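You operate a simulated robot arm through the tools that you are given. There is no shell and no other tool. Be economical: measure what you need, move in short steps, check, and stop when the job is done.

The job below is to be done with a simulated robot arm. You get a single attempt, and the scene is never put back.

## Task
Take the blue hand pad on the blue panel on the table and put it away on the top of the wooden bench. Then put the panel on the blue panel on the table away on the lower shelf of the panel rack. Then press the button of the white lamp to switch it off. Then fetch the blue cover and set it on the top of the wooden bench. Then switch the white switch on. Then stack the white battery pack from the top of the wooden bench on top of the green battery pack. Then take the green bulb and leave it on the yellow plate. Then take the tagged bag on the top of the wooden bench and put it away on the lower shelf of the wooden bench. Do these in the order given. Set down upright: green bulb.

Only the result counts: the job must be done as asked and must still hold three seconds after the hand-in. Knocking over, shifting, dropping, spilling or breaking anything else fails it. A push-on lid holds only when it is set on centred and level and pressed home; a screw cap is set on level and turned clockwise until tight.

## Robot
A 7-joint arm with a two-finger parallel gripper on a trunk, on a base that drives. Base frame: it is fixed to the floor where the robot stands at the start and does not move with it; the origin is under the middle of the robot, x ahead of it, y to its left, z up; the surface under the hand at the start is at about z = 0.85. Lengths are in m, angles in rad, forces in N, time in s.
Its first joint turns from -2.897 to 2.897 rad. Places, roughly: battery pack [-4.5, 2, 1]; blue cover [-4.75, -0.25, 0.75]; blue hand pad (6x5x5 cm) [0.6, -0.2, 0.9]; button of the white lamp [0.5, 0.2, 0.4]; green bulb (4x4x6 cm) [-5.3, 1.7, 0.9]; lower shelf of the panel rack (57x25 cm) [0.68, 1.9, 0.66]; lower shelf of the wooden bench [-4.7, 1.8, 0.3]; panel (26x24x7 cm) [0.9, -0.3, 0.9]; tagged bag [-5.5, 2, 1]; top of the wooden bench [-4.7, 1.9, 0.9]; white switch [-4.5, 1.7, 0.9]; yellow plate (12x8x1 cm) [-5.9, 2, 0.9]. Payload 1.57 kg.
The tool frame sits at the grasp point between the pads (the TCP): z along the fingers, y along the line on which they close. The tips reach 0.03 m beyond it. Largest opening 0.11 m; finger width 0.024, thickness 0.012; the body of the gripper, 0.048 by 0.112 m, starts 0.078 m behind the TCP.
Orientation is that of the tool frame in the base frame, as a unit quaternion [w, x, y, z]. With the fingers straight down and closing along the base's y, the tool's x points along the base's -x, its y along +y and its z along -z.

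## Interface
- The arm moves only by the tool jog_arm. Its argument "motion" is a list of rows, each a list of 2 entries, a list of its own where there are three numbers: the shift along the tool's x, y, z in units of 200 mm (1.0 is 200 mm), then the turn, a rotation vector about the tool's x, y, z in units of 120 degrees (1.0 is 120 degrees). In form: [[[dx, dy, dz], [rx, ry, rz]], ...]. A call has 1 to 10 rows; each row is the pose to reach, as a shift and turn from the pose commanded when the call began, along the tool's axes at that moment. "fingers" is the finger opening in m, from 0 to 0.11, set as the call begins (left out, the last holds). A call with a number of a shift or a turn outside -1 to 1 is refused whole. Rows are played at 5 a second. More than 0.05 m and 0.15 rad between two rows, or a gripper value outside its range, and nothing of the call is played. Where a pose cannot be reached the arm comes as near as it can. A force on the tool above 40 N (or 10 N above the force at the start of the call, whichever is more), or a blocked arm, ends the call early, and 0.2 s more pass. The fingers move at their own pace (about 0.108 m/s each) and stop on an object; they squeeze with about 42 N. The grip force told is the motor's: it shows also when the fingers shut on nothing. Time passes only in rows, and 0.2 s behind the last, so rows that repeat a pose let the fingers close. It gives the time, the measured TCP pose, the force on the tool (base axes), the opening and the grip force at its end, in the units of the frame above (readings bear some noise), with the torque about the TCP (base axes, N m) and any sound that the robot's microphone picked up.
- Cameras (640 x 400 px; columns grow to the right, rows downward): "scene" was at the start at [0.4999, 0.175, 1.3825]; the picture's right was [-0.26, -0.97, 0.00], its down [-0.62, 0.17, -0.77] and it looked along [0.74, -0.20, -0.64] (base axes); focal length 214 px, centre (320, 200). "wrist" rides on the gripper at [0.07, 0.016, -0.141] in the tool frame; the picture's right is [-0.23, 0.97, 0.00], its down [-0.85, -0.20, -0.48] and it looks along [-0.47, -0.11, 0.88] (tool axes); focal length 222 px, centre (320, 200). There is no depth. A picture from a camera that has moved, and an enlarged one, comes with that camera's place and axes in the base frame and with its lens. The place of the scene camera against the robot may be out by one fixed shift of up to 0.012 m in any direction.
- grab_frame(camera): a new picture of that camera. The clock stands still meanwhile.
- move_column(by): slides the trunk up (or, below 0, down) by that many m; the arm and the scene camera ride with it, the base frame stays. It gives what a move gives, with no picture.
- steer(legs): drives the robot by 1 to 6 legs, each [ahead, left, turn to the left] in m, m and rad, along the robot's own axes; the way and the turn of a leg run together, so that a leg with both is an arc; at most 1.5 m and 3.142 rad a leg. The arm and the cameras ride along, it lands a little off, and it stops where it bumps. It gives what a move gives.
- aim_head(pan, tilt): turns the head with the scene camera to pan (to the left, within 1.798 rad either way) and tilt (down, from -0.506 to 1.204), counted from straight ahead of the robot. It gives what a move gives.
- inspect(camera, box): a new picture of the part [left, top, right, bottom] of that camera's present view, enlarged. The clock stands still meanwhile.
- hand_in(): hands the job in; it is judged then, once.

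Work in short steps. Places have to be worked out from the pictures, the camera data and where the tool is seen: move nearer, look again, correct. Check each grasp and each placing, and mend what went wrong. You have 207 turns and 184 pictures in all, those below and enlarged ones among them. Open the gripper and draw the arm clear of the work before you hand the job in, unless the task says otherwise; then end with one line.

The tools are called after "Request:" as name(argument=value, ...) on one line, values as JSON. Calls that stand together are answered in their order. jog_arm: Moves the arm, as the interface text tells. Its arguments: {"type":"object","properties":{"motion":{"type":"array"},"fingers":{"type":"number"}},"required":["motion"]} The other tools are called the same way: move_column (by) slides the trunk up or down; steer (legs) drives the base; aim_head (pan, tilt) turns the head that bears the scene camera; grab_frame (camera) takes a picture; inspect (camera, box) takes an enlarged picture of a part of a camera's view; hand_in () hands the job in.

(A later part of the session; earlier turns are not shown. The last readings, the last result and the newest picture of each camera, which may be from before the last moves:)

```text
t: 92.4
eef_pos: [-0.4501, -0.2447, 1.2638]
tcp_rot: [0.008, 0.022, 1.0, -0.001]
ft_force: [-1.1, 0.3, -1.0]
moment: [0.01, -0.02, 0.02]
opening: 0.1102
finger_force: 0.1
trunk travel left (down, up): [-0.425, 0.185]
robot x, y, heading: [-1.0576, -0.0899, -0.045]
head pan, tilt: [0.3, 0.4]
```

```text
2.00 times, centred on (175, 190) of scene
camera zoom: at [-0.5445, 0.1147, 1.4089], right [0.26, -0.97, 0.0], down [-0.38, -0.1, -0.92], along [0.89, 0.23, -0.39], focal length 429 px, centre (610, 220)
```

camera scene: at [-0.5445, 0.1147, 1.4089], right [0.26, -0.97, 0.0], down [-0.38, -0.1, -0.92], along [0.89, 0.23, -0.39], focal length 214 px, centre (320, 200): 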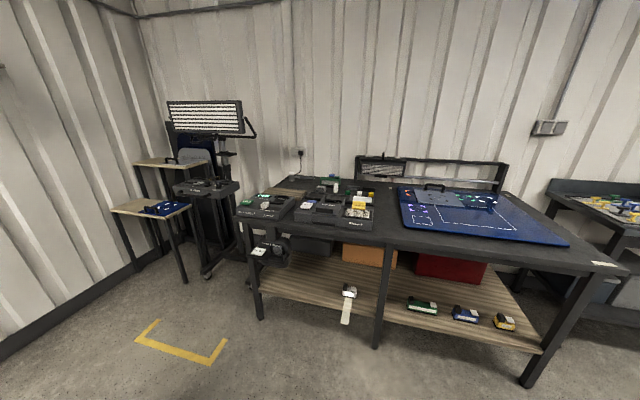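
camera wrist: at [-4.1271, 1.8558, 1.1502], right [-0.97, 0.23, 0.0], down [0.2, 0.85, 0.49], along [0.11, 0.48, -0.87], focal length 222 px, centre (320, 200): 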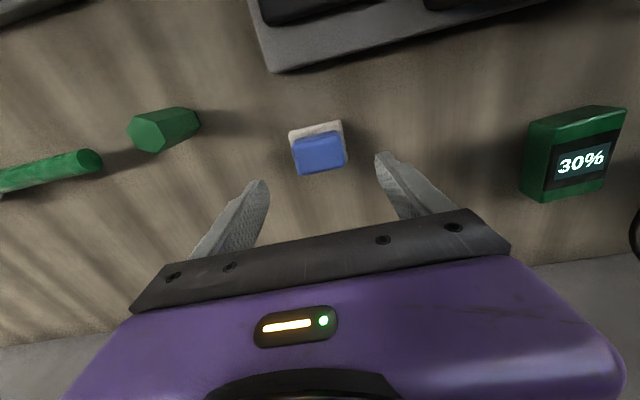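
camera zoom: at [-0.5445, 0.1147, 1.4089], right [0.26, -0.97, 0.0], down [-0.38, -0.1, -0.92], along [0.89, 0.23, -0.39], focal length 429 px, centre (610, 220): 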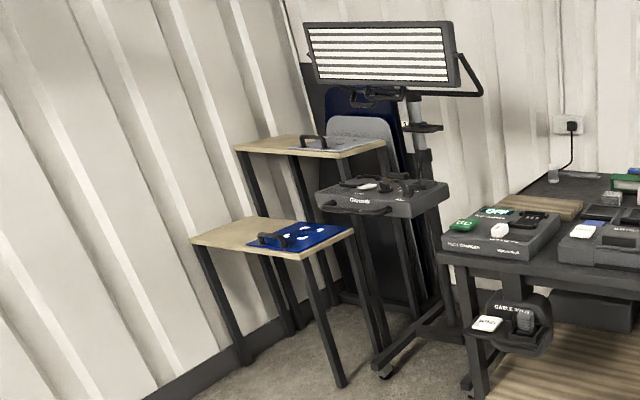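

Rack lower shelf: x≈0.52–0.76, y≈1.58–2.15, blue panel on its right part, left part free. Handle of the panel at ~[1.02,-0.31], bar along y. I drive to [0.05,-0.3] and look with the wrist camera.

Request:
steer(legs=[[0, 0, 0.044], [1.1, -0.21, 0]])

Request:
grab_frame(camera="wrist")

Request:
aim_head(pan=0.0, tilt=0.6)

Request:
grab_frame(camera="scene")

```text
t: 98.5
eef_pos: [0.6373, -0.4448, 1.2642]
tcp_rot: [0.008, 0.008, 1.0, -0.001]
ft_force: [-0.2, 0.4, -0.6]
moment: [0.0, 0.01, -0.04]
opening: 0.11
finger_force: 0.1
trunk travel left (down, up): [-0.425, 0.185]
robot x, y, heading: [0.0181, -0.3043, -0.012]
head pan, tilt: [0.3, 0.4]
```

```text
149 pictures are left
camera wrist: at [0.5649, -0.427, 1.4039], right [0.24, 0.97, 0.0], down [0.84, -0.21, 0.49], along [0.48, -0.12, -0.87], focal length 222 px, centre (320, 200)
```

wrist: 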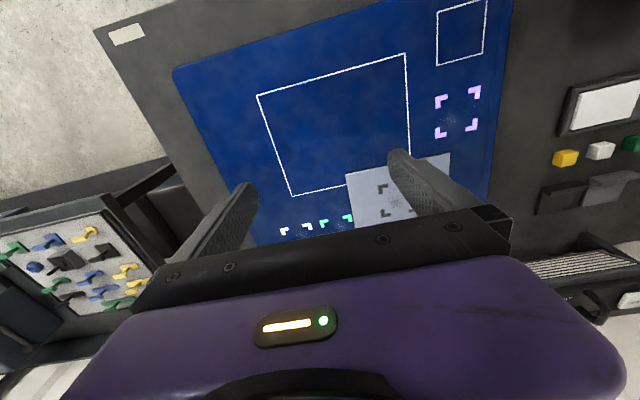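

```text
t: 99.3
eef_pos: [0.6361, -0.4452, 1.2625]
tcp_rot: [0.006, 0.007, 1.0, -0.001]
ft_force: [0.3, 0.5, -0.1]
moment: [-0.01, -0.02, -0.02]
opening: 0.1099
finger_force: 0.0
trunk travel left (down, up): [-0.425, 0.185]
robot x, y, heading: [0.0217, -0.3019, -0.015]
head pan, tilt: [0.0, 0.6]
```

```text
148 pictures are left
camera scene: at [0.5309, -0.1131, 1.3907], right [-0.01, -1.0, 0.0], down [-0.56, 0.01, -0.83], along [0.83, -0.01, -0.56], focal length 214 px, centre (320, 200)
```

scene: 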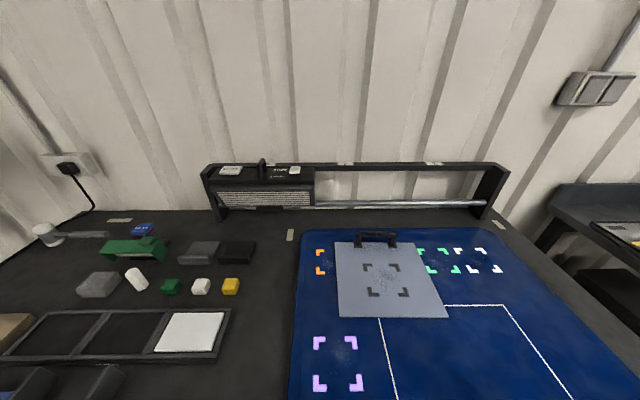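

Zoom on the handle.

Request:
inspect(camera="scene", box=[320, 215, 460, 325])

```text
3.64 times, centred on (390, 270) of scene
camera zoom: at [0.5309, -0.1131, 1.3907], right [-0.01, -1.0, 0.0], down [-0.56, 0.01, -0.83], along [0.83, -0.01, -0.56], focal length 780 px, centre (66, -54)
```

zoom: 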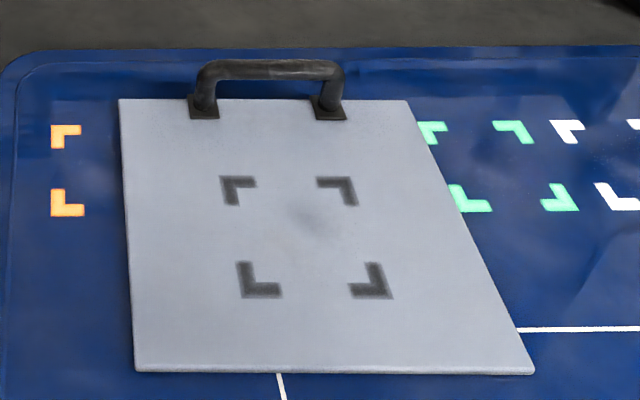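

Handle bar centre ≈ [1.03,-0.30,0.92]. I look down to check the clearance between base and table before moving closer.

Request:
aim_head(pan=0.0, tilt=1.2)

Request:
grab_frame(camera="scene")

```text
t: 100.3
eef_pos: [0.6357, -0.4448, 1.2624]
tcp_rot: [0.008, 0.008, 1.0, 0.0]
ft_force: [0.7, -0.5, 0.4]
moment: [0.0, -0.04, 0.03]
opening: 0.1098
finger_force: 0.2
trunk travel left (down, up): [-0.425, 0.185]
robot x, y, heading: [0.0233, -0.3007, -0.016]
head pan, tilt: [0.0, 1.201]
```

```text
146 pictures are left
camera scene: at [0.4985, -0.1127, 1.3461], right [-0.01, -1.0, 0.0], down [-0.93, 0.01, -0.36], along [0.36, -0.01, -0.93], focal length 214 px, centre (320, 200)
```

scene: 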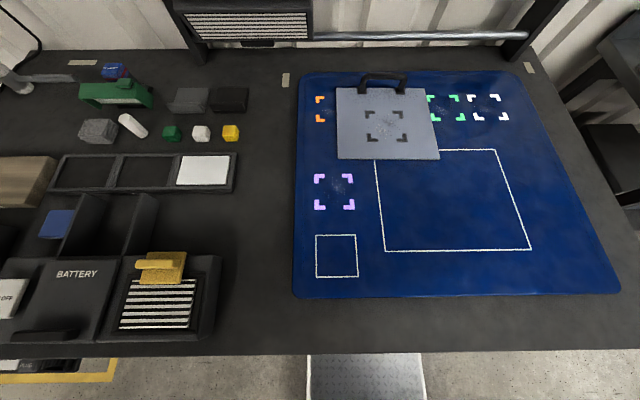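

Base front seems to slide under the overhang with a few cm spare; I need ~5 cm more reach. Move ahead 0.05 gently.

Request:
steer(legs=[[0.055, 0, 0.014]])

Request:
jog_arm(motion=[[[-0.1, 0.1, 0.1], [0, 0, 0.07]], [[-0.25, 0.2, 0.2], [0, 0, 0.14]], [[-0.4, 0.3, 0.3], [0, 0, 0.21]], [[-0.55, 0.4, 0.4], [0, 0, 0.28]], [[-0.7, 0.5, 0.5], [0, 0, 0.35]], [[-0.8, 0.6, 0.6], [0, 0, 0.42]], [[-0.9, 0.7, 0.7], [0, 0, 0.49]], [[-0.95, 0.7, 0.8], [0, 0, 0.56]], [[-1.0, 0.7, 0.8], [0, 0, 0.63]], [[-1.0, 0.7, 0.8], [0, 0, 0.7]]])

```text
t: 101.2
eef_pos: [0.6913, -0.4361, 1.2645]
tcp_rot: [0.008, 0.001, 1.0, 0.0]
ft_force: [0.3, 1.5, 0.0]
moment: [-0.01, 0.01, 0.02]
opening: 0.1098
finger_force: 0.2
trunk travel left (down, up): [-0.425, 0.185]
robot x, y, heading: [0.076, -0.2983, -0.003]
head pan, tilt: [0.0, 1.201]
```

```text
t: 103.4
eef_pos: [0.8951, -0.2964, 1.1062]
tcp_rot: [0.006, 0.672, 0.74, 0.004]
ft_force: [0.0, -0.7, 0.0]
moment: [-0.05, -0.01, 0.0]
opening: 0.1103
finger_force: 0.0
trunk travel left (down, up): [-0.425, 0.185]
robot x, y, heading: [0.0736, -0.3091, 0.001]
head pan, tilt: [0.0, 1.201]
```

Tool now nearly at -90° yaw. Go above the handle at z≈1.0 with exact yaw, then look.

Request:
jog_arm(motion=[[[-0.021, 0.17, 0.13], [0, 0, 0.046]], [[-0.042, 0.34, 0.26], [0, 0, 0.046]], [[-0.063, 0.5, 0.4], [0, 0, 0.046]], [[-0.084, 0.67, 0.53], [0, 0, 0.046]]])

Request:
grab_frame(camera="wrist")

Request:
aim_head(pan=-0.2, tilt=0.8)

Request:
grab_frame(camera="scene")

```text
t: 104.4
eef_pos: [1.0292, -0.3022, 1.003]
tcp_rot: [0.007, 0.705, 0.709, 0.004]
ft_force: [-0.8, 0.6, -0.2]
moment: [0.06, 0.0, 0.01]
opening: 0.1101
finger_force: 0.1
trunk travel left (down, up): [-0.425, 0.185]
robot x, y, heading: [0.0757, -0.3056, 0.003]
head pan, tilt: [0.0, 1.201]
```

```text
145 pictures are left
camera wrist: at [1.0443, -0.2312, 1.1463], right [0.98, -0.22, 0.02], down [-0.2, -0.85, 0.48], along [-0.09, -0.47, -0.88], focal length 222 px, centre (320, 200)
```

wrist: 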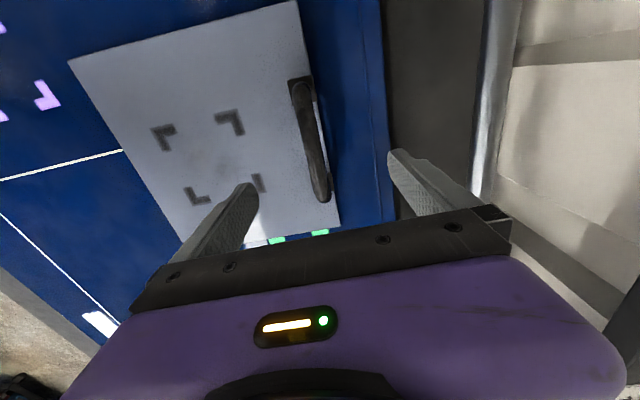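

```text
t: 105.3
eef_pos: [1.0295, -0.3011, 1.005]
tcp_rot: [0.006, 0.704, 0.71, 0.005]
ft_force: [-0.4, 0.0, 0.0]
moment: [0.0, 0.0, 0.0]
opening: 0.11
finger_force: 0.0
trunk travel left (down, up): [-0.425, 0.185]
robot x, y, heading: [0.0749, -0.3023, 0.003]
head pan, tilt: [-0.201, 0.799]
```

```text
144 pictures are left
camera scene: at [0.5726, -0.1221, 1.3737], right [-0.2, -0.98, 0.0], down [-0.7, 0.14, -0.7], along [0.68, -0.14, -0.72], focal length 214 px, centre (320, 200)
```

scene: 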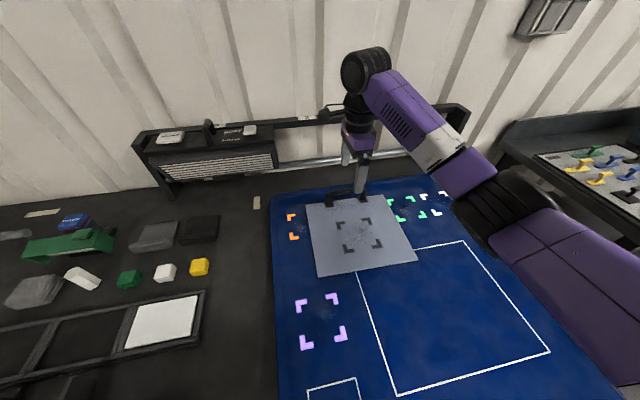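

Bar centre ≈ [1.025,-0.30]. Lower to z≈0.92 straddling the bar and close.

Request:
jog_arm(motion=[[[0, -0.02, 0.12], [0, 0, 0]], [[0, -0.02, 0.24], [0, 0, 0]], [[0, -0.02, 0.33], [0, 0, 0]], [[0, -0.02, 0.39], [0, 0, 0]], [[0, -0.02, 0.41], [0, 0, 0]]])

Request:
inspect(camera="scene", box=[300, 100, 430, 230])

Request:
grab_frame(camera="wrist")

```text
t: 106.5
eef_pos: [1.0277, -0.3011, 0.9189]
tcp_rot: [0.006, 0.705, 0.709, 0.004]
ft_force: [-0.4, 0.0, -0.4]
moment: [0.01, 0.0, 0.0]
opening: 0.11
finger_force: 0.0
trunk travel left (down, up): [-0.425, 0.185]
robot x, y, heading: [0.0794, -0.3028, 0.001]
head pan, tilt: [-0.201, 0.799]
```

```text
3.08 times, centred on (365, 165) of scene
camera zoom: at [0.5726, -0.1222, 1.3738], right [-0.2, -0.98, 0.0], down [-0.7, 0.14, -0.7], along [0.68, -0.14, -0.72], focal length 660 px, centre (182, 308)
```

zoom: 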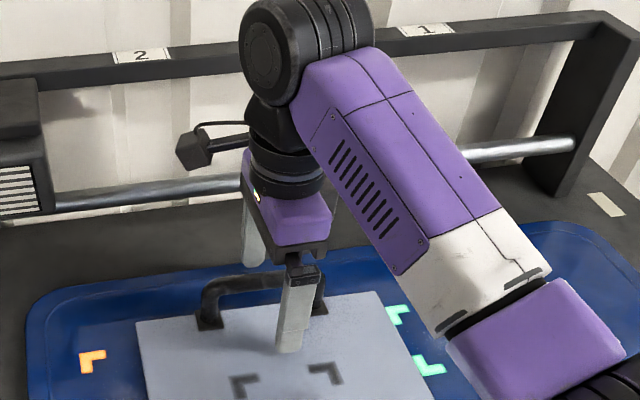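

```text
142 pictures are left
camera wrist: at [1.0427, -0.2308, 1.0625], right [0.98, -0.22, 0.02], down [-0.2, -0.86, 0.48], along [-0.09, -0.47, -0.88], focal length 222 px, centre (320, 200)
```

wrist: 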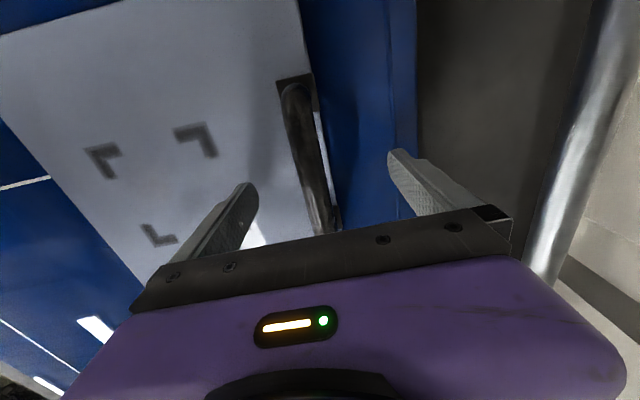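

Straddling the handle centre. Close on it.

Request:
jog_arm(motion=[[[0, 0, 0.01], [0, 0, 0]], [[0, 0, 0.01], [0, 0, 0]], [[0, 0, 0.01], [0, 0, 0]], [[0, 0, 0.01], [0, 0, 0]], [[0, 0, 0.01], [0, 0, 0]]], fingers=0.0)

Request:
move_column(by=0.05)

Request:
grab_frame(camera="scene")

```text
t: 107.7
eef_pos: [1.0287, -0.2995, 0.9195]
tcp_rot: [0.006, 0.705, 0.71, 0.004]
ft_force: [0.5, -0.1, 1.2]
moment: [0.03, -0.01, -0.18]
opening: 0.0174
finger_force: 31.9
trunk travel left (down, up): [-0.425, 0.185]
robot x, y, heading: [0.0729, -0.3022, -0.001]
head pan, tilt: [-0.201, 0.799]
```

```text
t: 108.6
eef_pos: [1.0287, -0.3002, 0.9689]
tcp_rot: [0.005, 0.704, 0.71, 0.005]
ft_force: [0.6, -0.2, -2.9]
moment: [-0.03, -0.21, 0.0]
opening: 0.0173
finger_force: 32.3
trunk travel left (down, up): [-0.475, 0.135]
robot x, y, heading: [0.077, -0.3026, 0.0]
head pan, tilt: [-0.201, 0.799]
```

```text
141 pictures are left
camera scene: at [0.5727, -0.1221, 1.4237], right [-0.2, -0.98, 0.0], down [-0.7, 0.14, -0.7], along [0.68, -0.14, -0.72], focal length 214 px, centre (320, 200)
```

scene: 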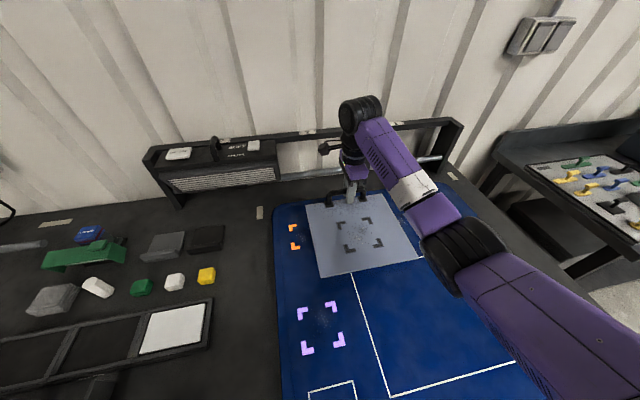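

Grip held; force -2.9 N (light panel). Raise further and check the tilt.

Request:
move_column(by=0.13)

Request:
grab_frame(camera="scene")

Request:
grab_frame(camera="wrist")

```text
t: 110.2
eef_pos: [1.0297, -0.2998, 1.0984]
tcp_rot: [0.006, 0.705, 0.709, 0.005]
ft_force: [-0.2, -0.6, -2.9]
moment: [-0.01, -0.24, -0.02]
opening: 0.0176
finger_force: 32.5
trunk travel left (down, up): [-0.605, 0.005]
robot x, y, heading: [0.074, -0.3032, 0.002]
head pan, tilt: [-0.201, 0.799]
```

```text
140 pictures are left
camera scene: at [0.5727, -0.1221, 1.5537], right [-0.2, -0.98, 0.0], down [-0.7, 0.14, -0.7], along [0.68, -0.14, -0.72], focal length 214 px, centre (320, 200)
```

scene: 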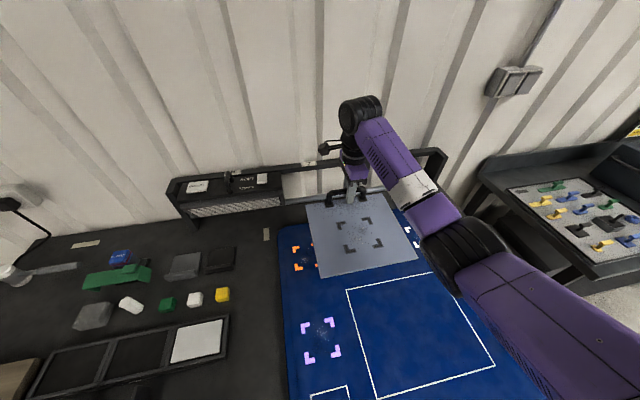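

```text
139 pictures are left
camera wrist: at [1.043, -0.2305, 1.2402], right [0.98, -0.22, 0.02], down [-0.2, -0.86, 0.48], along [-0.09, -0.47, -0.88], focal length 222 px, centre (320, 200)
```

wrist: 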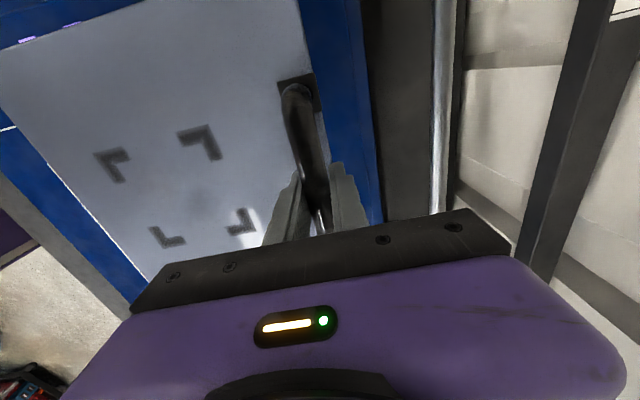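

Panel hangs level and firm. Back away from the table, then raise/retract and begin rotating it 180° (handle toward the robot).

Request:
steer(legs=[[-0.85, 0, 0]])

Request:
jog_arm(motion=[[[0, -0.06, -0.05], [0, 0, -0.05]], [[0, -0.12, -0.12], [0, 0, -0.12]], [[0, -0.2, -0.2], [0, 0, -0.19]], [[0, -0.3, -0.3], [0, 0, -0.26]], [[0, -0.4, -0.4], [0, 0, -0.33]], [[0, -0.5, -0.5], [0, 0, -0.4]], [[0, -0.6, -0.6], [0, 0, -0.47]], [[0, -0.7, -0.7], [0, 0, -0.54]], [[0, -0.8, -0.8], [0, 0, -0.61]], [[0, -0.9, -0.9], [0, 0, -0.68]]])

Request:
grab_frame(camera="wrist")

```text
t: 114.7
eef_pos: [0.1703, -0.3094, 1.0971]
tcp_rot: [0.006, 0.71, 0.704, 0.004]
ft_force: [1.0, -0.1, -2.8]
moment: [-0.03, -0.24, 0.0]
opening: 0.0173
finger_force: 32.1
trunk travel left (down, up): [-0.605, 0.005]
robot x, y, heading: [-0.7779, -0.297, -0.015]
head pan, tilt: [-0.201, 0.799]
```

```text
t: 116.9
eef_pos: [-0.01, -0.3055, 1.2736]
tcp_rot: [0.008, 0.077, 0.997, 0.0]
ft_force: [-0.1, 0.2, -3.1]
moment: [0.22, -0.05, 0.0]
opening: 0.0172
finger_force: 32.2
trunk travel left (down, up): [-0.605, 0.005]
robot x, y, heading: [-0.7806, -0.3015, -0.019]
head pan, tilt: [-0.201, 0.799]
```

```text
138 pictures are left
camera wrist: at [-0.0784, -0.2787, 1.4156], right [0.37, 0.93, 0.0], down [0.81, -0.33, 0.49], along [0.46, -0.18, -0.87], focal length 222 px, centre (320, 200)
```

wrist: 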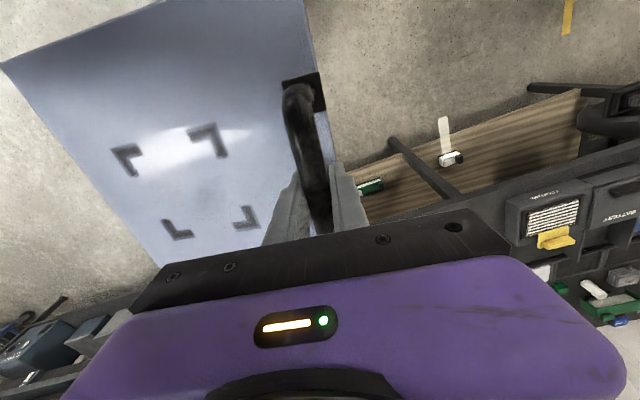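

Panel steady. Drive ahead 0.5, turn to face +y, then look at the rack area.

Request:
steer(legs=[[0.5, 0.0, 0], [0, 0, 1.58]])

Request:
aim_head(pan=-0.4, tilt=0.5)

Request:
grab_frame(camera="scene")

```text
t: 123.7
eef_pos: [-0.2949, 0.467, 1.2746]
tcp_rot: [0.007, -0.659, 0.752, 0.005]
ft_force: [-0.8, -1.2, -2.9]
moment: [0.02, 0.2, 0.02]
opening: 0.0172
finger_force: 31.9
trunk travel left (down, up): [-0.605, 0.005]
robot x, y, heading: [-0.2892, -0.308, 1.578]
head pan, tilt: [-0.201, 0.799]
```

```text
t: 124.5
eef_pos: [-0.2948, 0.466, 1.2739]
tcp_rot: [0.006, -0.659, 0.752, 0.005]
ft_force: [-0.2, -0.3, -3.3]
moment: [0.07, 0.18, 0.03]
opening: 0.0171
finger_force: 32.3
trunk travel left (down, up): [-0.605, 0.005]
robot x, y, heading: [-0.2848, -0.3059, 1.575]
head pan, tilt: [-0.4, 0.499]
```

```text
137 pictures are left
camera scene: at [-0.4642, 0.202, 1.5796], right [0.92, -0.38, 0.0], down [-0.18, -0.44, -0.88], along [0.33, 0.81, -0.48], focal length 214 px, centre (320, 200)
```

scene: 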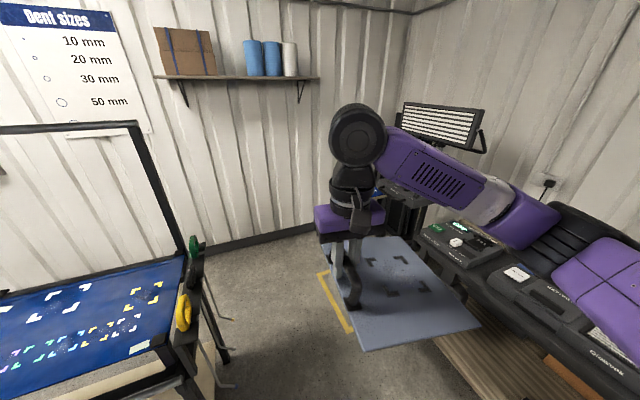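

Passage is clear. Drive ahead 1.2 with slight right shift.

Request:
steer(legs=[[1.2, -0.12, 0]])

Request:
aim_head(pan=-0.8, tilt=0.6)

Request:
grab_frame(camera="scene")

```text
t: 130.6
eef_pos: [-0.1636, 1.6705, 1.2748]
tcp_rot: [0.006, -0.652, 0.758, 0.006]
ft_force: [-0.3, 0.9, -2.0]
moment: [0.02, 0.23, 0.01]
opening: 0.0173
finger_force: 32.2
trunk travel left (down, up): [-0.605, 0.005]
robot x, y, heading: [-0.1655, 0.8975, 1.567]
head pan, tilt: [-0.4, 0.499]
```

```text
t: 131.5
eef_pos: [-0.1641, 1.6691, 1.2738]
tcp_rot: [0.006, -0.653, 0.758, 0.005]
ft_force: [0.1, -0.3, -2.4]
moment: [0.02, 0.21, 0.01]
opening: 0.0172
finger_force: 32.2
trunk travel left (down, up): [-0.605, 0.005]
robot x, y, heading: [-0.1659, 0.8942, 1.557]
head pan, tilt: [-0.799, 0.6]
```

```text
136 pictures are left
camera scene: at [-0.309, 1.3851, 1.5707], right [0.69, -0.72, 0.0], down [-0.41, -0.39, -0.83], along [0.6, 0.57, -0.56], focal length 214 px, centre (320, 200)
```

scene: 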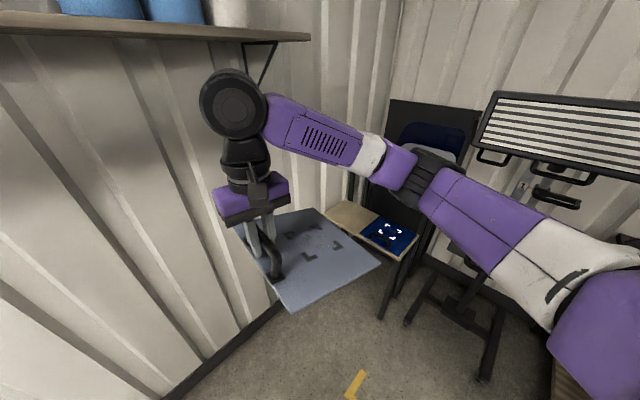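

Tool is already near the wanted world yaw. Turn right 0.6 and move to about [-0.05,1.4].

Request:
steer(legs=[[0, 0, -0.6], [0.47, 0.19, 0]])

Request:
aim_head(pan=-0.2, tilt=0.8)

Request:
grab_frame(camera="scene")

Request:
grab_frame(camera="wrist")

```text
t: 136.1
eef_pos: [0.3942, 2.0215, 1.2742]
tcp_rot: [0.007, -0.396, 0.918, 0.003]
ft_force: [-0.7, -0.7, -2.1]
moment: [0.12, 0.12, -0.02]
opening: 0.0173
finger_force: 32.0
trunk travel left (down, up): [-0.605, 0.005]
robot x, y, heading: [-0.0491, 1.3895, 0.954]
head pan, tilt: [-0.799, 0.6]
```

```text
t: 137.1
eef_pos: [0.3941, 2.0223, 1.2747]
tcp_rot: [0.007, -0.396, 0.918, 0.003]
ft_force: [0.2, -0.1, -4.4]
moment: [0.16, 0.14, 0.0]
opening: 0.0174
finger_force: 32.3
trunk travel left (down, up): [-0.605, 0.005]
robot x, y, heading: [-0.0477, 1.3888, 0.957]
head pan, tilt: [-0.201, 0.799]
```

```text
135 pictures are left
camera scene: at [0.0838, 1.9073, 1.5538], right [0.68, -0.73, 0.0], down [-0.52, -0.49, -0.7], along [0.51, 0.48, -0.72], focal length 214 px, centre (320, 200)
```

scene: 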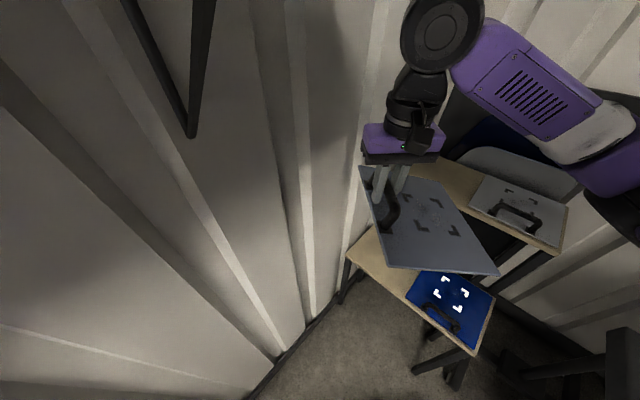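

```text
134 pictures are left
camera wrist: at [0.3335, 1.9806, 1.4155], right [-0.55, 0.83, 0.0], down [0.73, 0.48, 0.49], along [0.41, 0.27, -0.87], focal length 222 px, centre (320, 200)
```

wrist: 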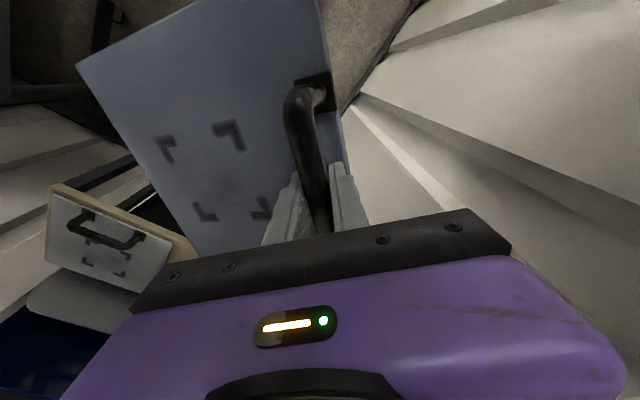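

Zoom on the lower shelf for its corners and the blue panel.

Request:
inspect(camera="scene", box=[330, 200, 510, 370])

```text
2.35 times, centred on (420, 285) of scene
camera zoom: at [0.0838, 1.9073, 1.5538], right [0.68, -0.73, 0.0], down [-0.52, -0.49, -0.7], along [0.51, 0.48, -0.72], focal length 505 px, centre (85, 0)
```

zoom: 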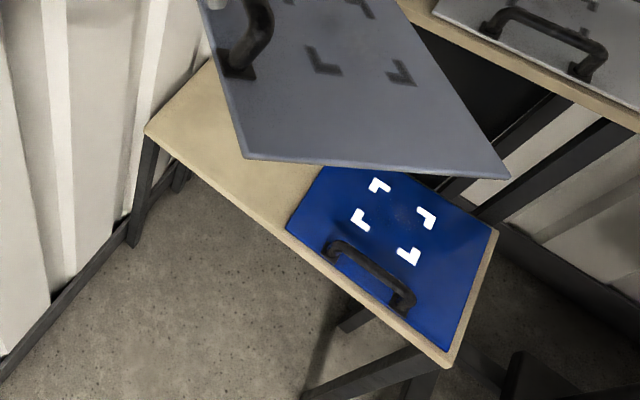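

Shelf estimated x 0.54–0.79, y 1.615–2.17; free left part y 1.88–2.17, so TCP target ≈ [0.56, 2.03], tool y along -x. Move there at the current height.

Request:
jog_arm(motion=[[[-0.1, -0.095, 0], [0, 0, -0.06]], [[-0.2, -0.19, 0], [0, 0, -0.12]], [[-0.3, -0.285, 0], [0, 0, -0.18]], [[-0.4, -0.38, 0], [0, 0, -0.24]], [[-0.5, -0.475, 0], [0, 0, -0.3]], [[-0.6, -0.57, 0], [0, 0, -0.361]]])

Request:
move_column(by=-0.35)

Request:
grab_frame(camera="scene")

Request:
grab_frame(camera="wrist")

```text
t: 138.5
eef_pos: [0.557, 2.0307, 1.2758]
tcp_rot: [-0.008, 0.708, -0.707, -0.001]
ft_force: [-0.2, -0.9, -2.8]
moment: [0.0, 0.19, 0.04]
opening: 0.0174
finger_force: 32.2
trunk travel left (down, up): [-0.605, 0.005]
robot x, y, heading: [-0.0486, 1.3881, 0.951]
head pan, tilt: [-0.201, 0.799]
```

```text
t: 142.0
eef_pos: [0.5578, 2.0302, 0.9242]
tcp_rot: [-0.008, 0.707, -0.707, -0.001]
ft_force: [0.3, 0.3, -3.0]
moment: [0.01, 0.17, 0.0]
opening: 0.0172
finger_force: 32.2
trunk travel left (down, up): [-0.255, 0.355]
robot x, y, heading: [-0.0493, 1.3929, 0.956]
head pan, tilt: [-0.201, 0.799]
```

```text
132 pictures are left
camera scene: at [0.0837, 1.9073, 1.2038], right [0.68, -0.73, 0.0], down [-0.52, -0.49, -0.7], along [0.51, 0.48, -0.72], focal length 214 px, centre (320, 200)
```

scene: 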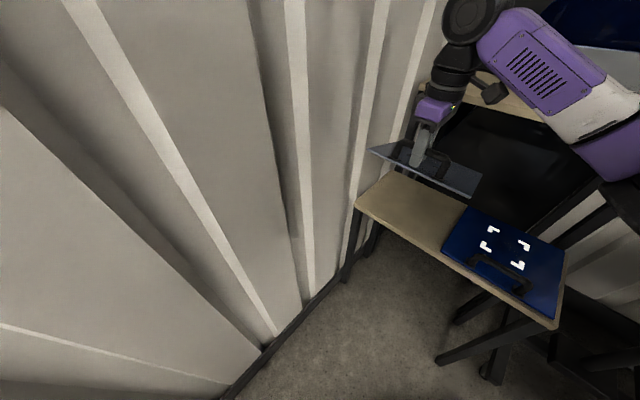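

```text
131 pictures are left
camera wrist: at [0.54, 1.9587, 1.0673], right [-0.97, 0.23, -0.01], down [0.19, 0.85, 0.49], along [0.12, 0.48, -0.87], focal length 222 px, centre (320, 200)
```

wrist: 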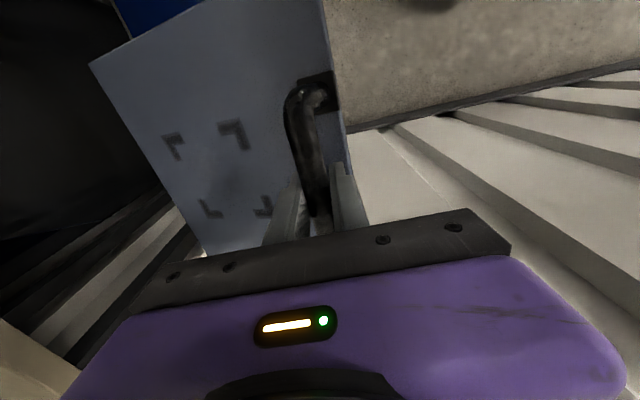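

Zoom to compare panel and shelf positions.

Request:
inspect(camera="scene", box=[340, 110, 580, 340])

```text
1.74 times, centred on (460, 225) of scene
camera zoom: at [0.0837, 1.9073, 1.2038], right [0.68, -0.73, 0.0], down [-0.52, -0.49, -0.7], along [0.51, 0.48, -0.72], focal length 373 px, centre (76, 156)
```

zoom: 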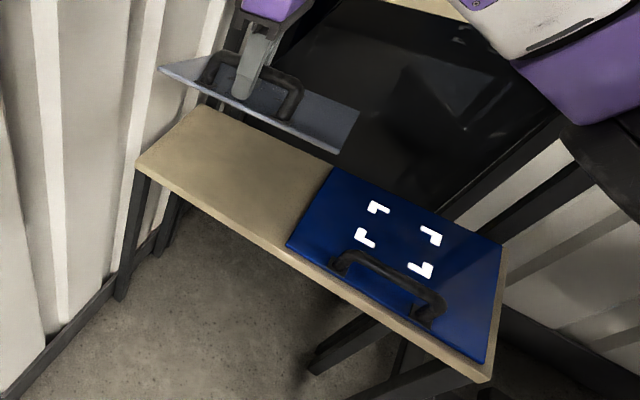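

Alignment is within millimetres of ideal. Lower trunk 0.16, then finish slowly with the arm.

Request:
move_column(by=-0.16)

Request:
inspect(camera="scene", box=[340, 110, 580, 340])

```text
t: 143.8
eef_pos: [0.5569, 2.0301, 0.7663]
tcp_rot: [0.008, -0.707, 0.707, 0.0]
ft_force: [-0.3, -0.3, -1.1]
moment: [-0.07, 0.05, -0.01]
opening: 0.0175
finger_force: 32.3
trunk travel left (down, up): [-0.095, 0.515]
robot x, y, heading: [-0.0503, 1.3903, 0.958]
head pan, tilt: [-0.201, 0.799]
```

```text
1.74 times, centred on (460, 225) of scene
camera zoom: at [0.0837, 1.9073, 1.0438], right [0.68, -0.73, 0.0], down [-0.52, -0.49, -0.7], along [0.51, 0.48, -0.72], focal length 373 px, centre (76, 156)
```

zoom: 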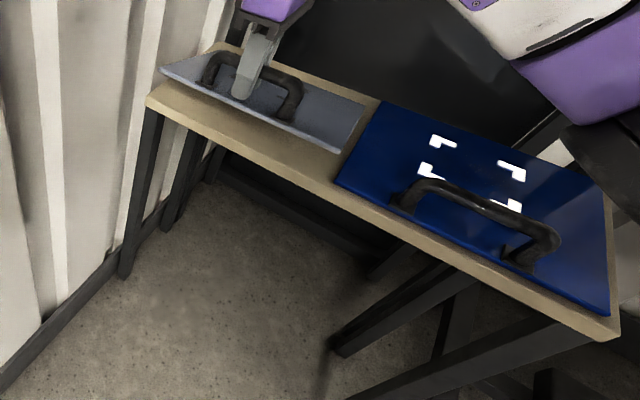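

Force eased a bit—possibly the far edge is touching. Lower in small steps with the arm and watch.

Request:
jog_arm(motion=[[[0, 0, 0.02], [0, 0, 0]], [[0, 0, 0.04], [0, 0, 0]], [[0, 0, 0.06], [0, 0, 0]], [[0, 0, 0.08], [0, 0, 0]]])

Request:
grab_frame(camera="wrist")

Request:
inspect(camera="scene", box=[380, 110, 480, 200])

```text
t: 144.8
eef_pos: [0.5574, 2.0304, 0.75]
tcp_rot: [0.008, -0.707, 0.707, 0.0]
ft_force: [-1.2, -0.9, -0.4]
moment: [0.04, -0.13, -0.03]
opening: 0.017
finger_force: 31.8
trunk travel left (down, up): [-0.095, 0.515]
robot x, y, heading: [-0.0486, 1.3893, 0.951]
head pan, tilt: [-0.201, 0.799]
```

```text
128 pictures are left
camera wrist: at [0.5401, 1.9585, 0.891], right [-0.97, 0.23, -0.01], down [0.19, 0.85, 0.49], along [0.12, 0.48, -0.87], focal length 222 px, centre (320, 200)
```

wrist: 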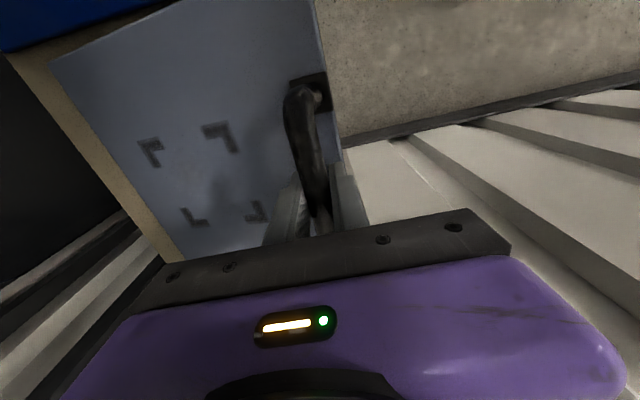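

```text
4.44 times, centred on (430, 155) of scene
camera zoom: at [0.0837, 1.9072, 1.0438], right [0.68, -0.73, 0.0], down [-0.52, -0.49, -0.7], along [0.51, 0.48, -0.72], focal length 953 px, centre (-169, 400)
```

zoom: 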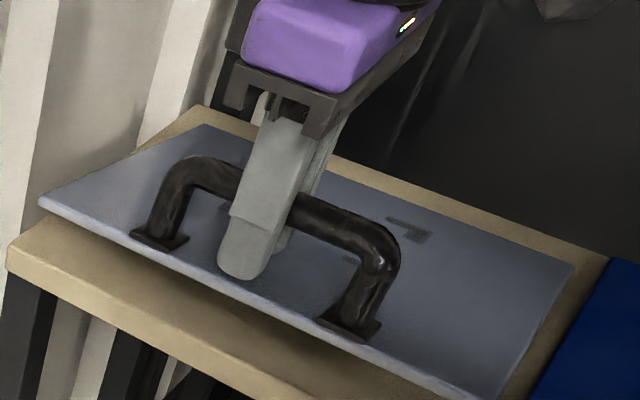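

Far edge touches first (slight sag); near side can use ~1 cm more +x. Shift +x 12 mm while lowering further.

Request:
jog_arm(motion=[[[0, -0.02, 0.0], [0, 0, 0]], [[0, -0.04, 0.0], [0, 0, 0]], [[0, -0.06, 0.02], [0, 0, 0]], [[0, -0.06, 0.05], [0, 0, 0]], [[0, -0.06, 0.08], [0, 0, 0]], [[0, -0.06, 0.11], [0, 0, 0]], [[0, -0.06, 0.13], [0, 0, 0]]])

Request:
inspect(camera="scene", box=[380, 110, 480, 200])

Request:
grab_frame(camera="wrist")

```text
t: 146.4
eef_pos: [0.5709, 2.0302, 0.7247]
tcp_rot: [0.008, -0.707, 0.707, 0.001]
ft_force: [-1.7, -0.9, -1.4]
moment: [0.0, -0.17, -0.05]
opening: 0.0171
finger_force: 32.1
trunk travel left (down, up): [-0.095, 0.515]
robot x, y, heading: [-0.0497, 1.3947, 0.952]
head pan, tilt: [-0.201, 0.799]
```

```text
4.44 times, centred on (430, 155) of scene
camera zoom: at [0.0837, 1.9072, 1.0438], right [0.68, -0.73, 0.0], down [-0.52, -0.49, -0.7], along [0.51, 0.48, -0.72], focal length 953 px, centre (-169, 400)
```

zoom: 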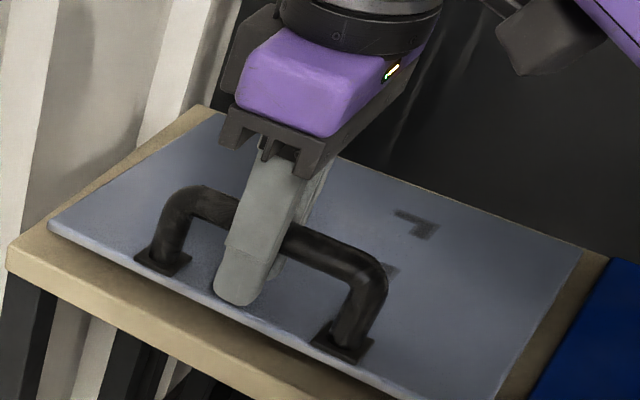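

```text
125 pictures are left
camera wrist: at [0.553, 1.9591, 0.8648], right [-0.97, 0.23, -0.01], down [0.19, 0.85, 0.49], along [0.12, 0.48, -0.87], focal length 222 px, centre (320, 200)
```

wrist: 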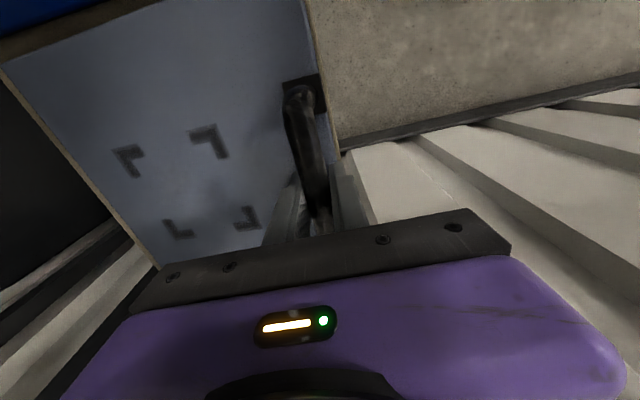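

Well centred now. Lower the last bit until flat.

Request:
jog_arm(motion=[[[0, 0, 0.02], [0, 0, 0]], [[0, 0, 0.04], [0, 0, 0]], [[0, 0, 0.055], [0, 0, 0]], [[0, 0, 0.07], [0, 0, 0]], [[0, 0, 0.08], [0, 0, 0]]])

Request:
inspect(camera="scene", box=[380, 110, 480, 200])

```text
t: 147.6
eef_pos: [0.5689, 2.0304, 0.7085]
tcp_rot: [0.008, -0.707, 0.707, 0.0]
ft_force: [-0.4, -0.3, -1.4]
moment: [0.08, -0.11, -0.05]
opening: 0.0173
finger_force: 32.4
trunk travel left (down, up): [-0.095, 0.515]
robot x, y, heading: [-0.0502, 1.3912, 0.952]
head pan, tilt: [-0.201, 0.799]
```

```text
4.44 times, centred on (430, 155) of scene
camera zoom: at [0.0837, 1.9072, 1.0438], right [0.68, -0.73, 0.0], down [-0.52, -0.49, -0.7], along [0.51, 0.48, -0.72], focal length 953 px, centre (-169, 400)
```

zoom: 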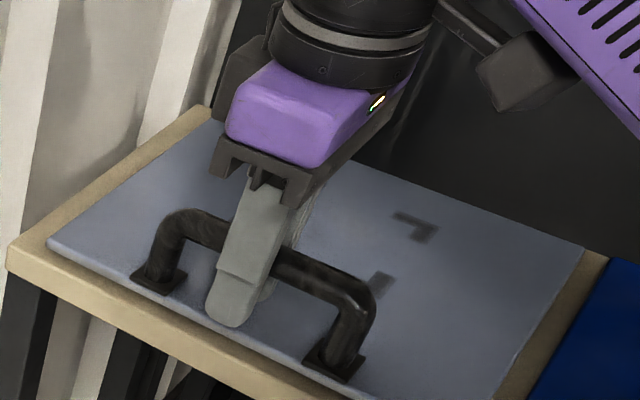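

Request:
jog_arm(motion=[[[0, 0, 0.012], [0, 0, 0]], [[0, 0, 0.024], [0, 0, 0]], [[0, 0, 0.036], [0, 0, 0]], [[0, 0, 0.048], [0, 0, 0]], [[0, 0, 0.06], [0, 0, 0]], [[0, 0, 0.07], [0, 0, 0]]])

```text
t: 148.7
eef_pos: [0.5701, 2.0322, 0.7045]
tcp_rot: [-0.011, 0.708, -0.706, -0.001]
ft_force: [-4.0, -2.4, 15.9]
moment: [-0.51, -0.01, -0.11]
opening: 0.0171
finger_force: 32.3
trunk travel left (down, up): [-0.095, 0.515]
robot x, y, heading: [-0.0467, 1.3899, 0.955]
head pan, tilt: [-0.201, 0.799]
stopped in row 5: the force on the tool passed its limit at 44 N (the readings are from after the stop); the commanded pose is now the measured one
```

Contact: panel is flat on the shelf. Open slightly, rise, and check.

Request:
jog_arm(motion=[[[0, 0, 0], [0, 0, 0]], [[0, 0, 0], [0, 0, 0]], [[0, 0, -0.05], [0, 0, 0]], [[0, 0, -0.2], [0, 0, 0]], [[0, 0, -0.4], [0, 0, 0]], [[0, 0, -0.6], [0, 0, 0]]], fingers=0.05)

Request:
grab_frame(camera="scene")

```text
t: 150.1
eef_pos: [0.5679, 2.0282, 0.8214]
tcp_rot: [-0.011, 0.707, -0.707, -0.001]
ft_force: [-0.8, -0.9, -0.9]
moment: [-0.01, 0.03, 0.02]
opening: 0.0499
finger_force: 0.1
trunk travel left (down, up): [-0.095, 0.515]
robot x, y, heading: [-0.0508, 1.3889, 0.954]
head pan, tilt: [-0.201, 0.799]
```

```text
123 pictures are left
camera scene: at [0.0836, 1.9073, 1.0436], right [0.68, -0.73, 0.0], down [-0.52, -0.49, -0.7], along [0.51, 0.48, -0.72], focal length 214 px, centre (320, 200)
```

scene: 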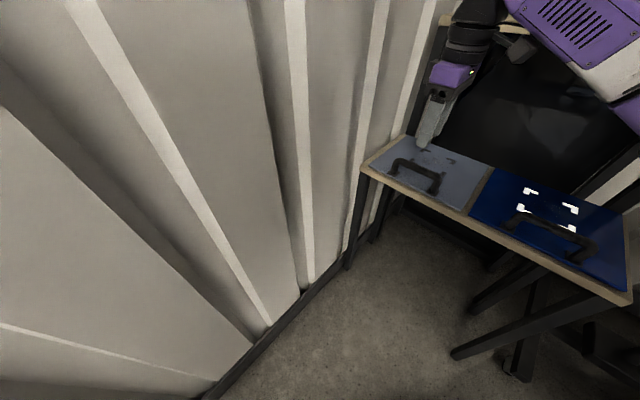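

Panel is placed. Raise the trunk and retract the arm, then reverse out of the aisle toward the lamp's position.

Request:
move_column(by=0.35)

Request:
jog_arm(motion=[[[0.14, 0.14, 0], [0, 0, 0.06]], [[0.28, 0.28, 0], [0, 0, 0.12]], [[0.42, 0.42, 0], [0, 0, 0.18]], [[0.56, 0.56, 0], [0, 0, 0.24]], [[0.7, 0.7, 0], [0, 0, 0.29]]], fingers=0.0)

Request:
steer(legs=[[0, 0, 0.6], [-1.45, 0.1, 0], [0, 0.4, 0], [0, 0, -1.557]])

Request:
aim_head(pan=0.0, tilt=0.6)

Request:
grab_frame(camera="scene")

```text
t: 153.5
eef_pos: [0.5672, 2.028, 1.1712]
tcp_rot: [-0.011, 0.708, -0.707, -0.001]
ft_force: [0.9, 0.6, -0.6]
moment: [0.01, 0.02, 0.0]
opening: 0.05
finger_force: 0.1
trunk travel left (down, up): [-0.445, 0.165]
robot x, y, heading: [-0.0471, 1.3906, 0.954]
head pan, tilt: [-0.201, 0.799]
```

```text
t: 154.7
eef_pos: [0.4268, 1.8875, 1.1677]
tcp_rot: [0.01, -0.463, 0.886, 0.004]
ft_force: [-0.8, 0.4, -0.7]
moment: [-0.04, 0.01, 0.0]
opening: 0.0
finger_force: 21.9
trunk travel left (down, up): [-0.445, 0.165]
robot x, y, heading: [-0.0509, 1.3889, 0.952]
head pan, tilt: [-0.201, 0.799]
```

```text
t: 169.3
eef_pos: [0.1195, -0.1316, 1.1685]
tcp_rot: [0.01, -0.013, 1.0, 0.0]
ft_force: [-0.4, 0.7, 0.1]
moment: [0.0, 0.01, 0.01]
opening: 0.0
finger_force: 21.7
trunk travel left (down, up): [-0.445, 0.165]
robot x, y, heading: [-0.5604, -0.0387, 0.016]
head pan, tilt: [-0.201, 0.799]
```

```text
t: 170.1
eef_pos: [0.1208, -0.1319, 1.1689]
tcp_rot: [0.01, -0.012, 1.0, -0.001]
ft_force: [0.9, -0.1, 0.5]
moment: [-0.04, -0.01, -0.02]
opening: 0.0
finger_force: 21.3
trunk travel left (down, up): [-0.445, 0.165]
robot x, y, heading: [-0.5627, -0.0436, 0.016]
head pan, tilt: [0.0, 0.6]
```

```text
122 pictures are left
camera scene: at [-0.0597, 0.1649, 1.4106], right [0.01, -1.0, 0.0], down [-0.57, -0.01, -0.82], along [0.82, 0.01, -0.57], focal length 214 px, centre (320, 200)
```

scene: 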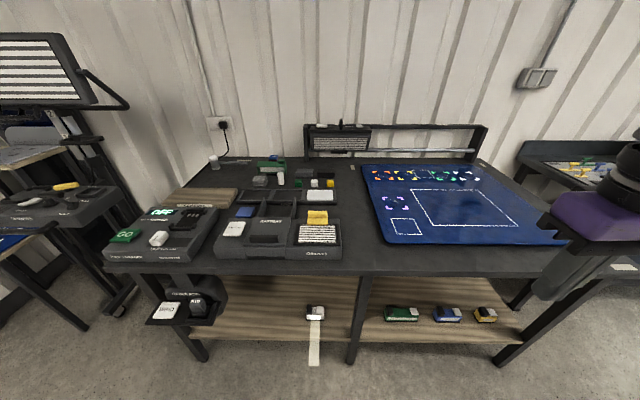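

Lower the trunk to work under the table top and look at the lamp.

Request:
move_column(by=-0.42)

Request:
aim_head(pan=0.0, tilt=0.75)

Request:
grab_frame(camera="scene")

Request:
inspect(camera="scene", box=[270, 190, 370, 260])

```text
refused: -0.42 is not a number from -0.4 to 0.4
```

```text
t: 170.8
eef_pos: [0.1191, -0.1326, 1.1692]
tcp_rot: [0.011, -0.012, 1.0, 0.0]
ft_force: [0.1, 0.1, 0.1]
moment: [-0.03, 0.0, 0.0]
opening: 0.0
finger_force: 21.2
trunk travel left (down, up): [-0.445, 0.165]
robot x, y, heading: [-0.5649, -0.0381, 0.015]
head pan, tilt: [0.0, 0.75]
```

```text
121 pictures are left
camera scene: at [-0.0651, 0.1649, 1.3978], right [0.01, -1.0, 0.0], down [-0.68, -0.01, -0.73], along [0.73, 0.01, -0.68], focal length 214 px, centre (320, 200)
```

scene: 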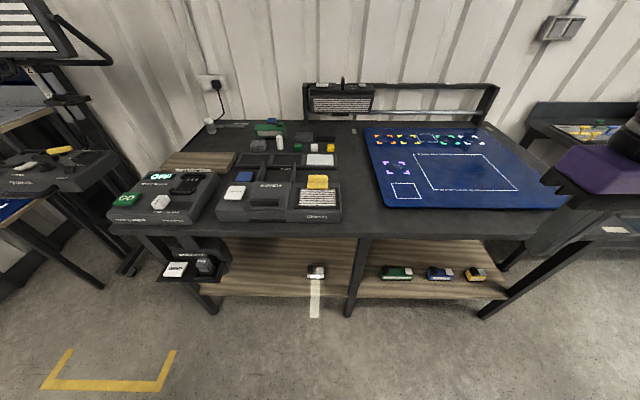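

```text
5.71 times, centred on (320, 225) of scene
camera zoom: at [-0.0651, 0.1649, 1.3978], right [0.01, -1.0, 0.0], down [-0.68, -0.01, -0.73], along [0.73, 0.01, -0.68], focal length 1226 px, centre (320, 57)
```

zoom: 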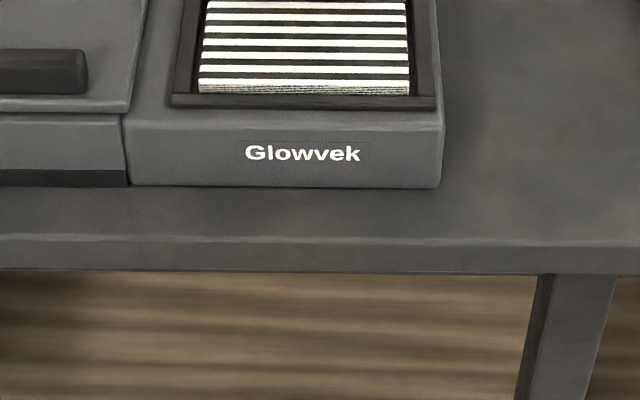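

Lower by 0.4 (the limit) and look again.

Request:
move_column(by=-0.4)

Request:
grab_frame(camera="scene")

```text
t: 174.6
eef_pos: [0.1186, -0.1318, 0.7681]
tcp_rot: [0.01, -0.012, 1.0, -0.001]
ft_force: [-0.8, -0.8, 0.3]
moment: [-0.01, 0.02, 0.01]
opening: 0.0
finger_force: 21.5
trunk travel left (down, up): [-0.045, 0.565]
robot x, y, heading: [-0.561, -0.0411, 0.012]
head pan, tilt: [0.0, 0.75]
```

```text
119 pictures are left
camera scene: at [-0.0652, 0.1649, 0.9978], right [0.01, -1.0, 0.0], down [-0.68, -0.01, -0.73], along [0.73, 0.01, -0.68], focal length 214 px, centre (320, 200)
```

scene: 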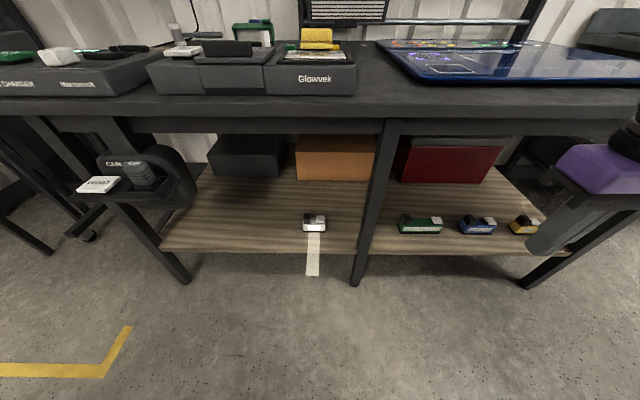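

Request:
inspect(camera="scene", box=[285, 195, 349, 235])

Request:
inspect(camera="scene", box=[390, 200, 550, 250])

```text
10.00 times, centred on (317, 215) of scene
camera zoom: at [-0.0652, 0.1649, 0.9978], right [0.01, -1.0, 0.0], down [-0.68, -0.01, -0.73], along [0.73, 0.01, -0.68], focal length 2145 px, centre (350, 50)
```

zoom: 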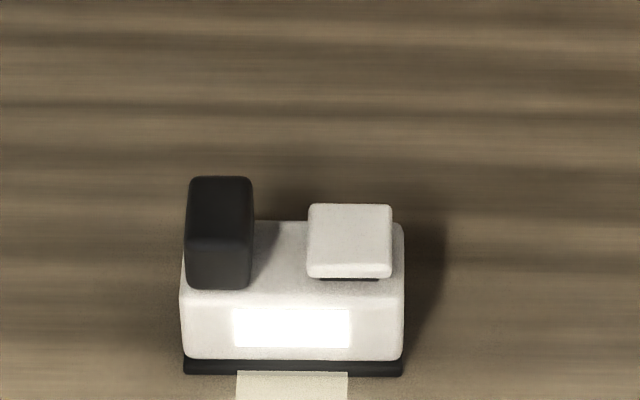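

```text
4.00 times, centred on (470, 225) of scene
camera zoom: at [-0.0652, 0.1649, 0.9978], right [0.01, -1.0, 0.0], down [-0.68, -0.01, -0.73], along [0.73, 0.01, -0.68], focal length 858 px, centre (-280, 100)
```

zoom: 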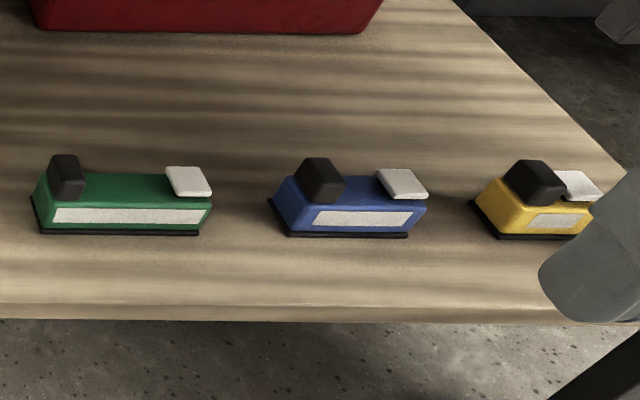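

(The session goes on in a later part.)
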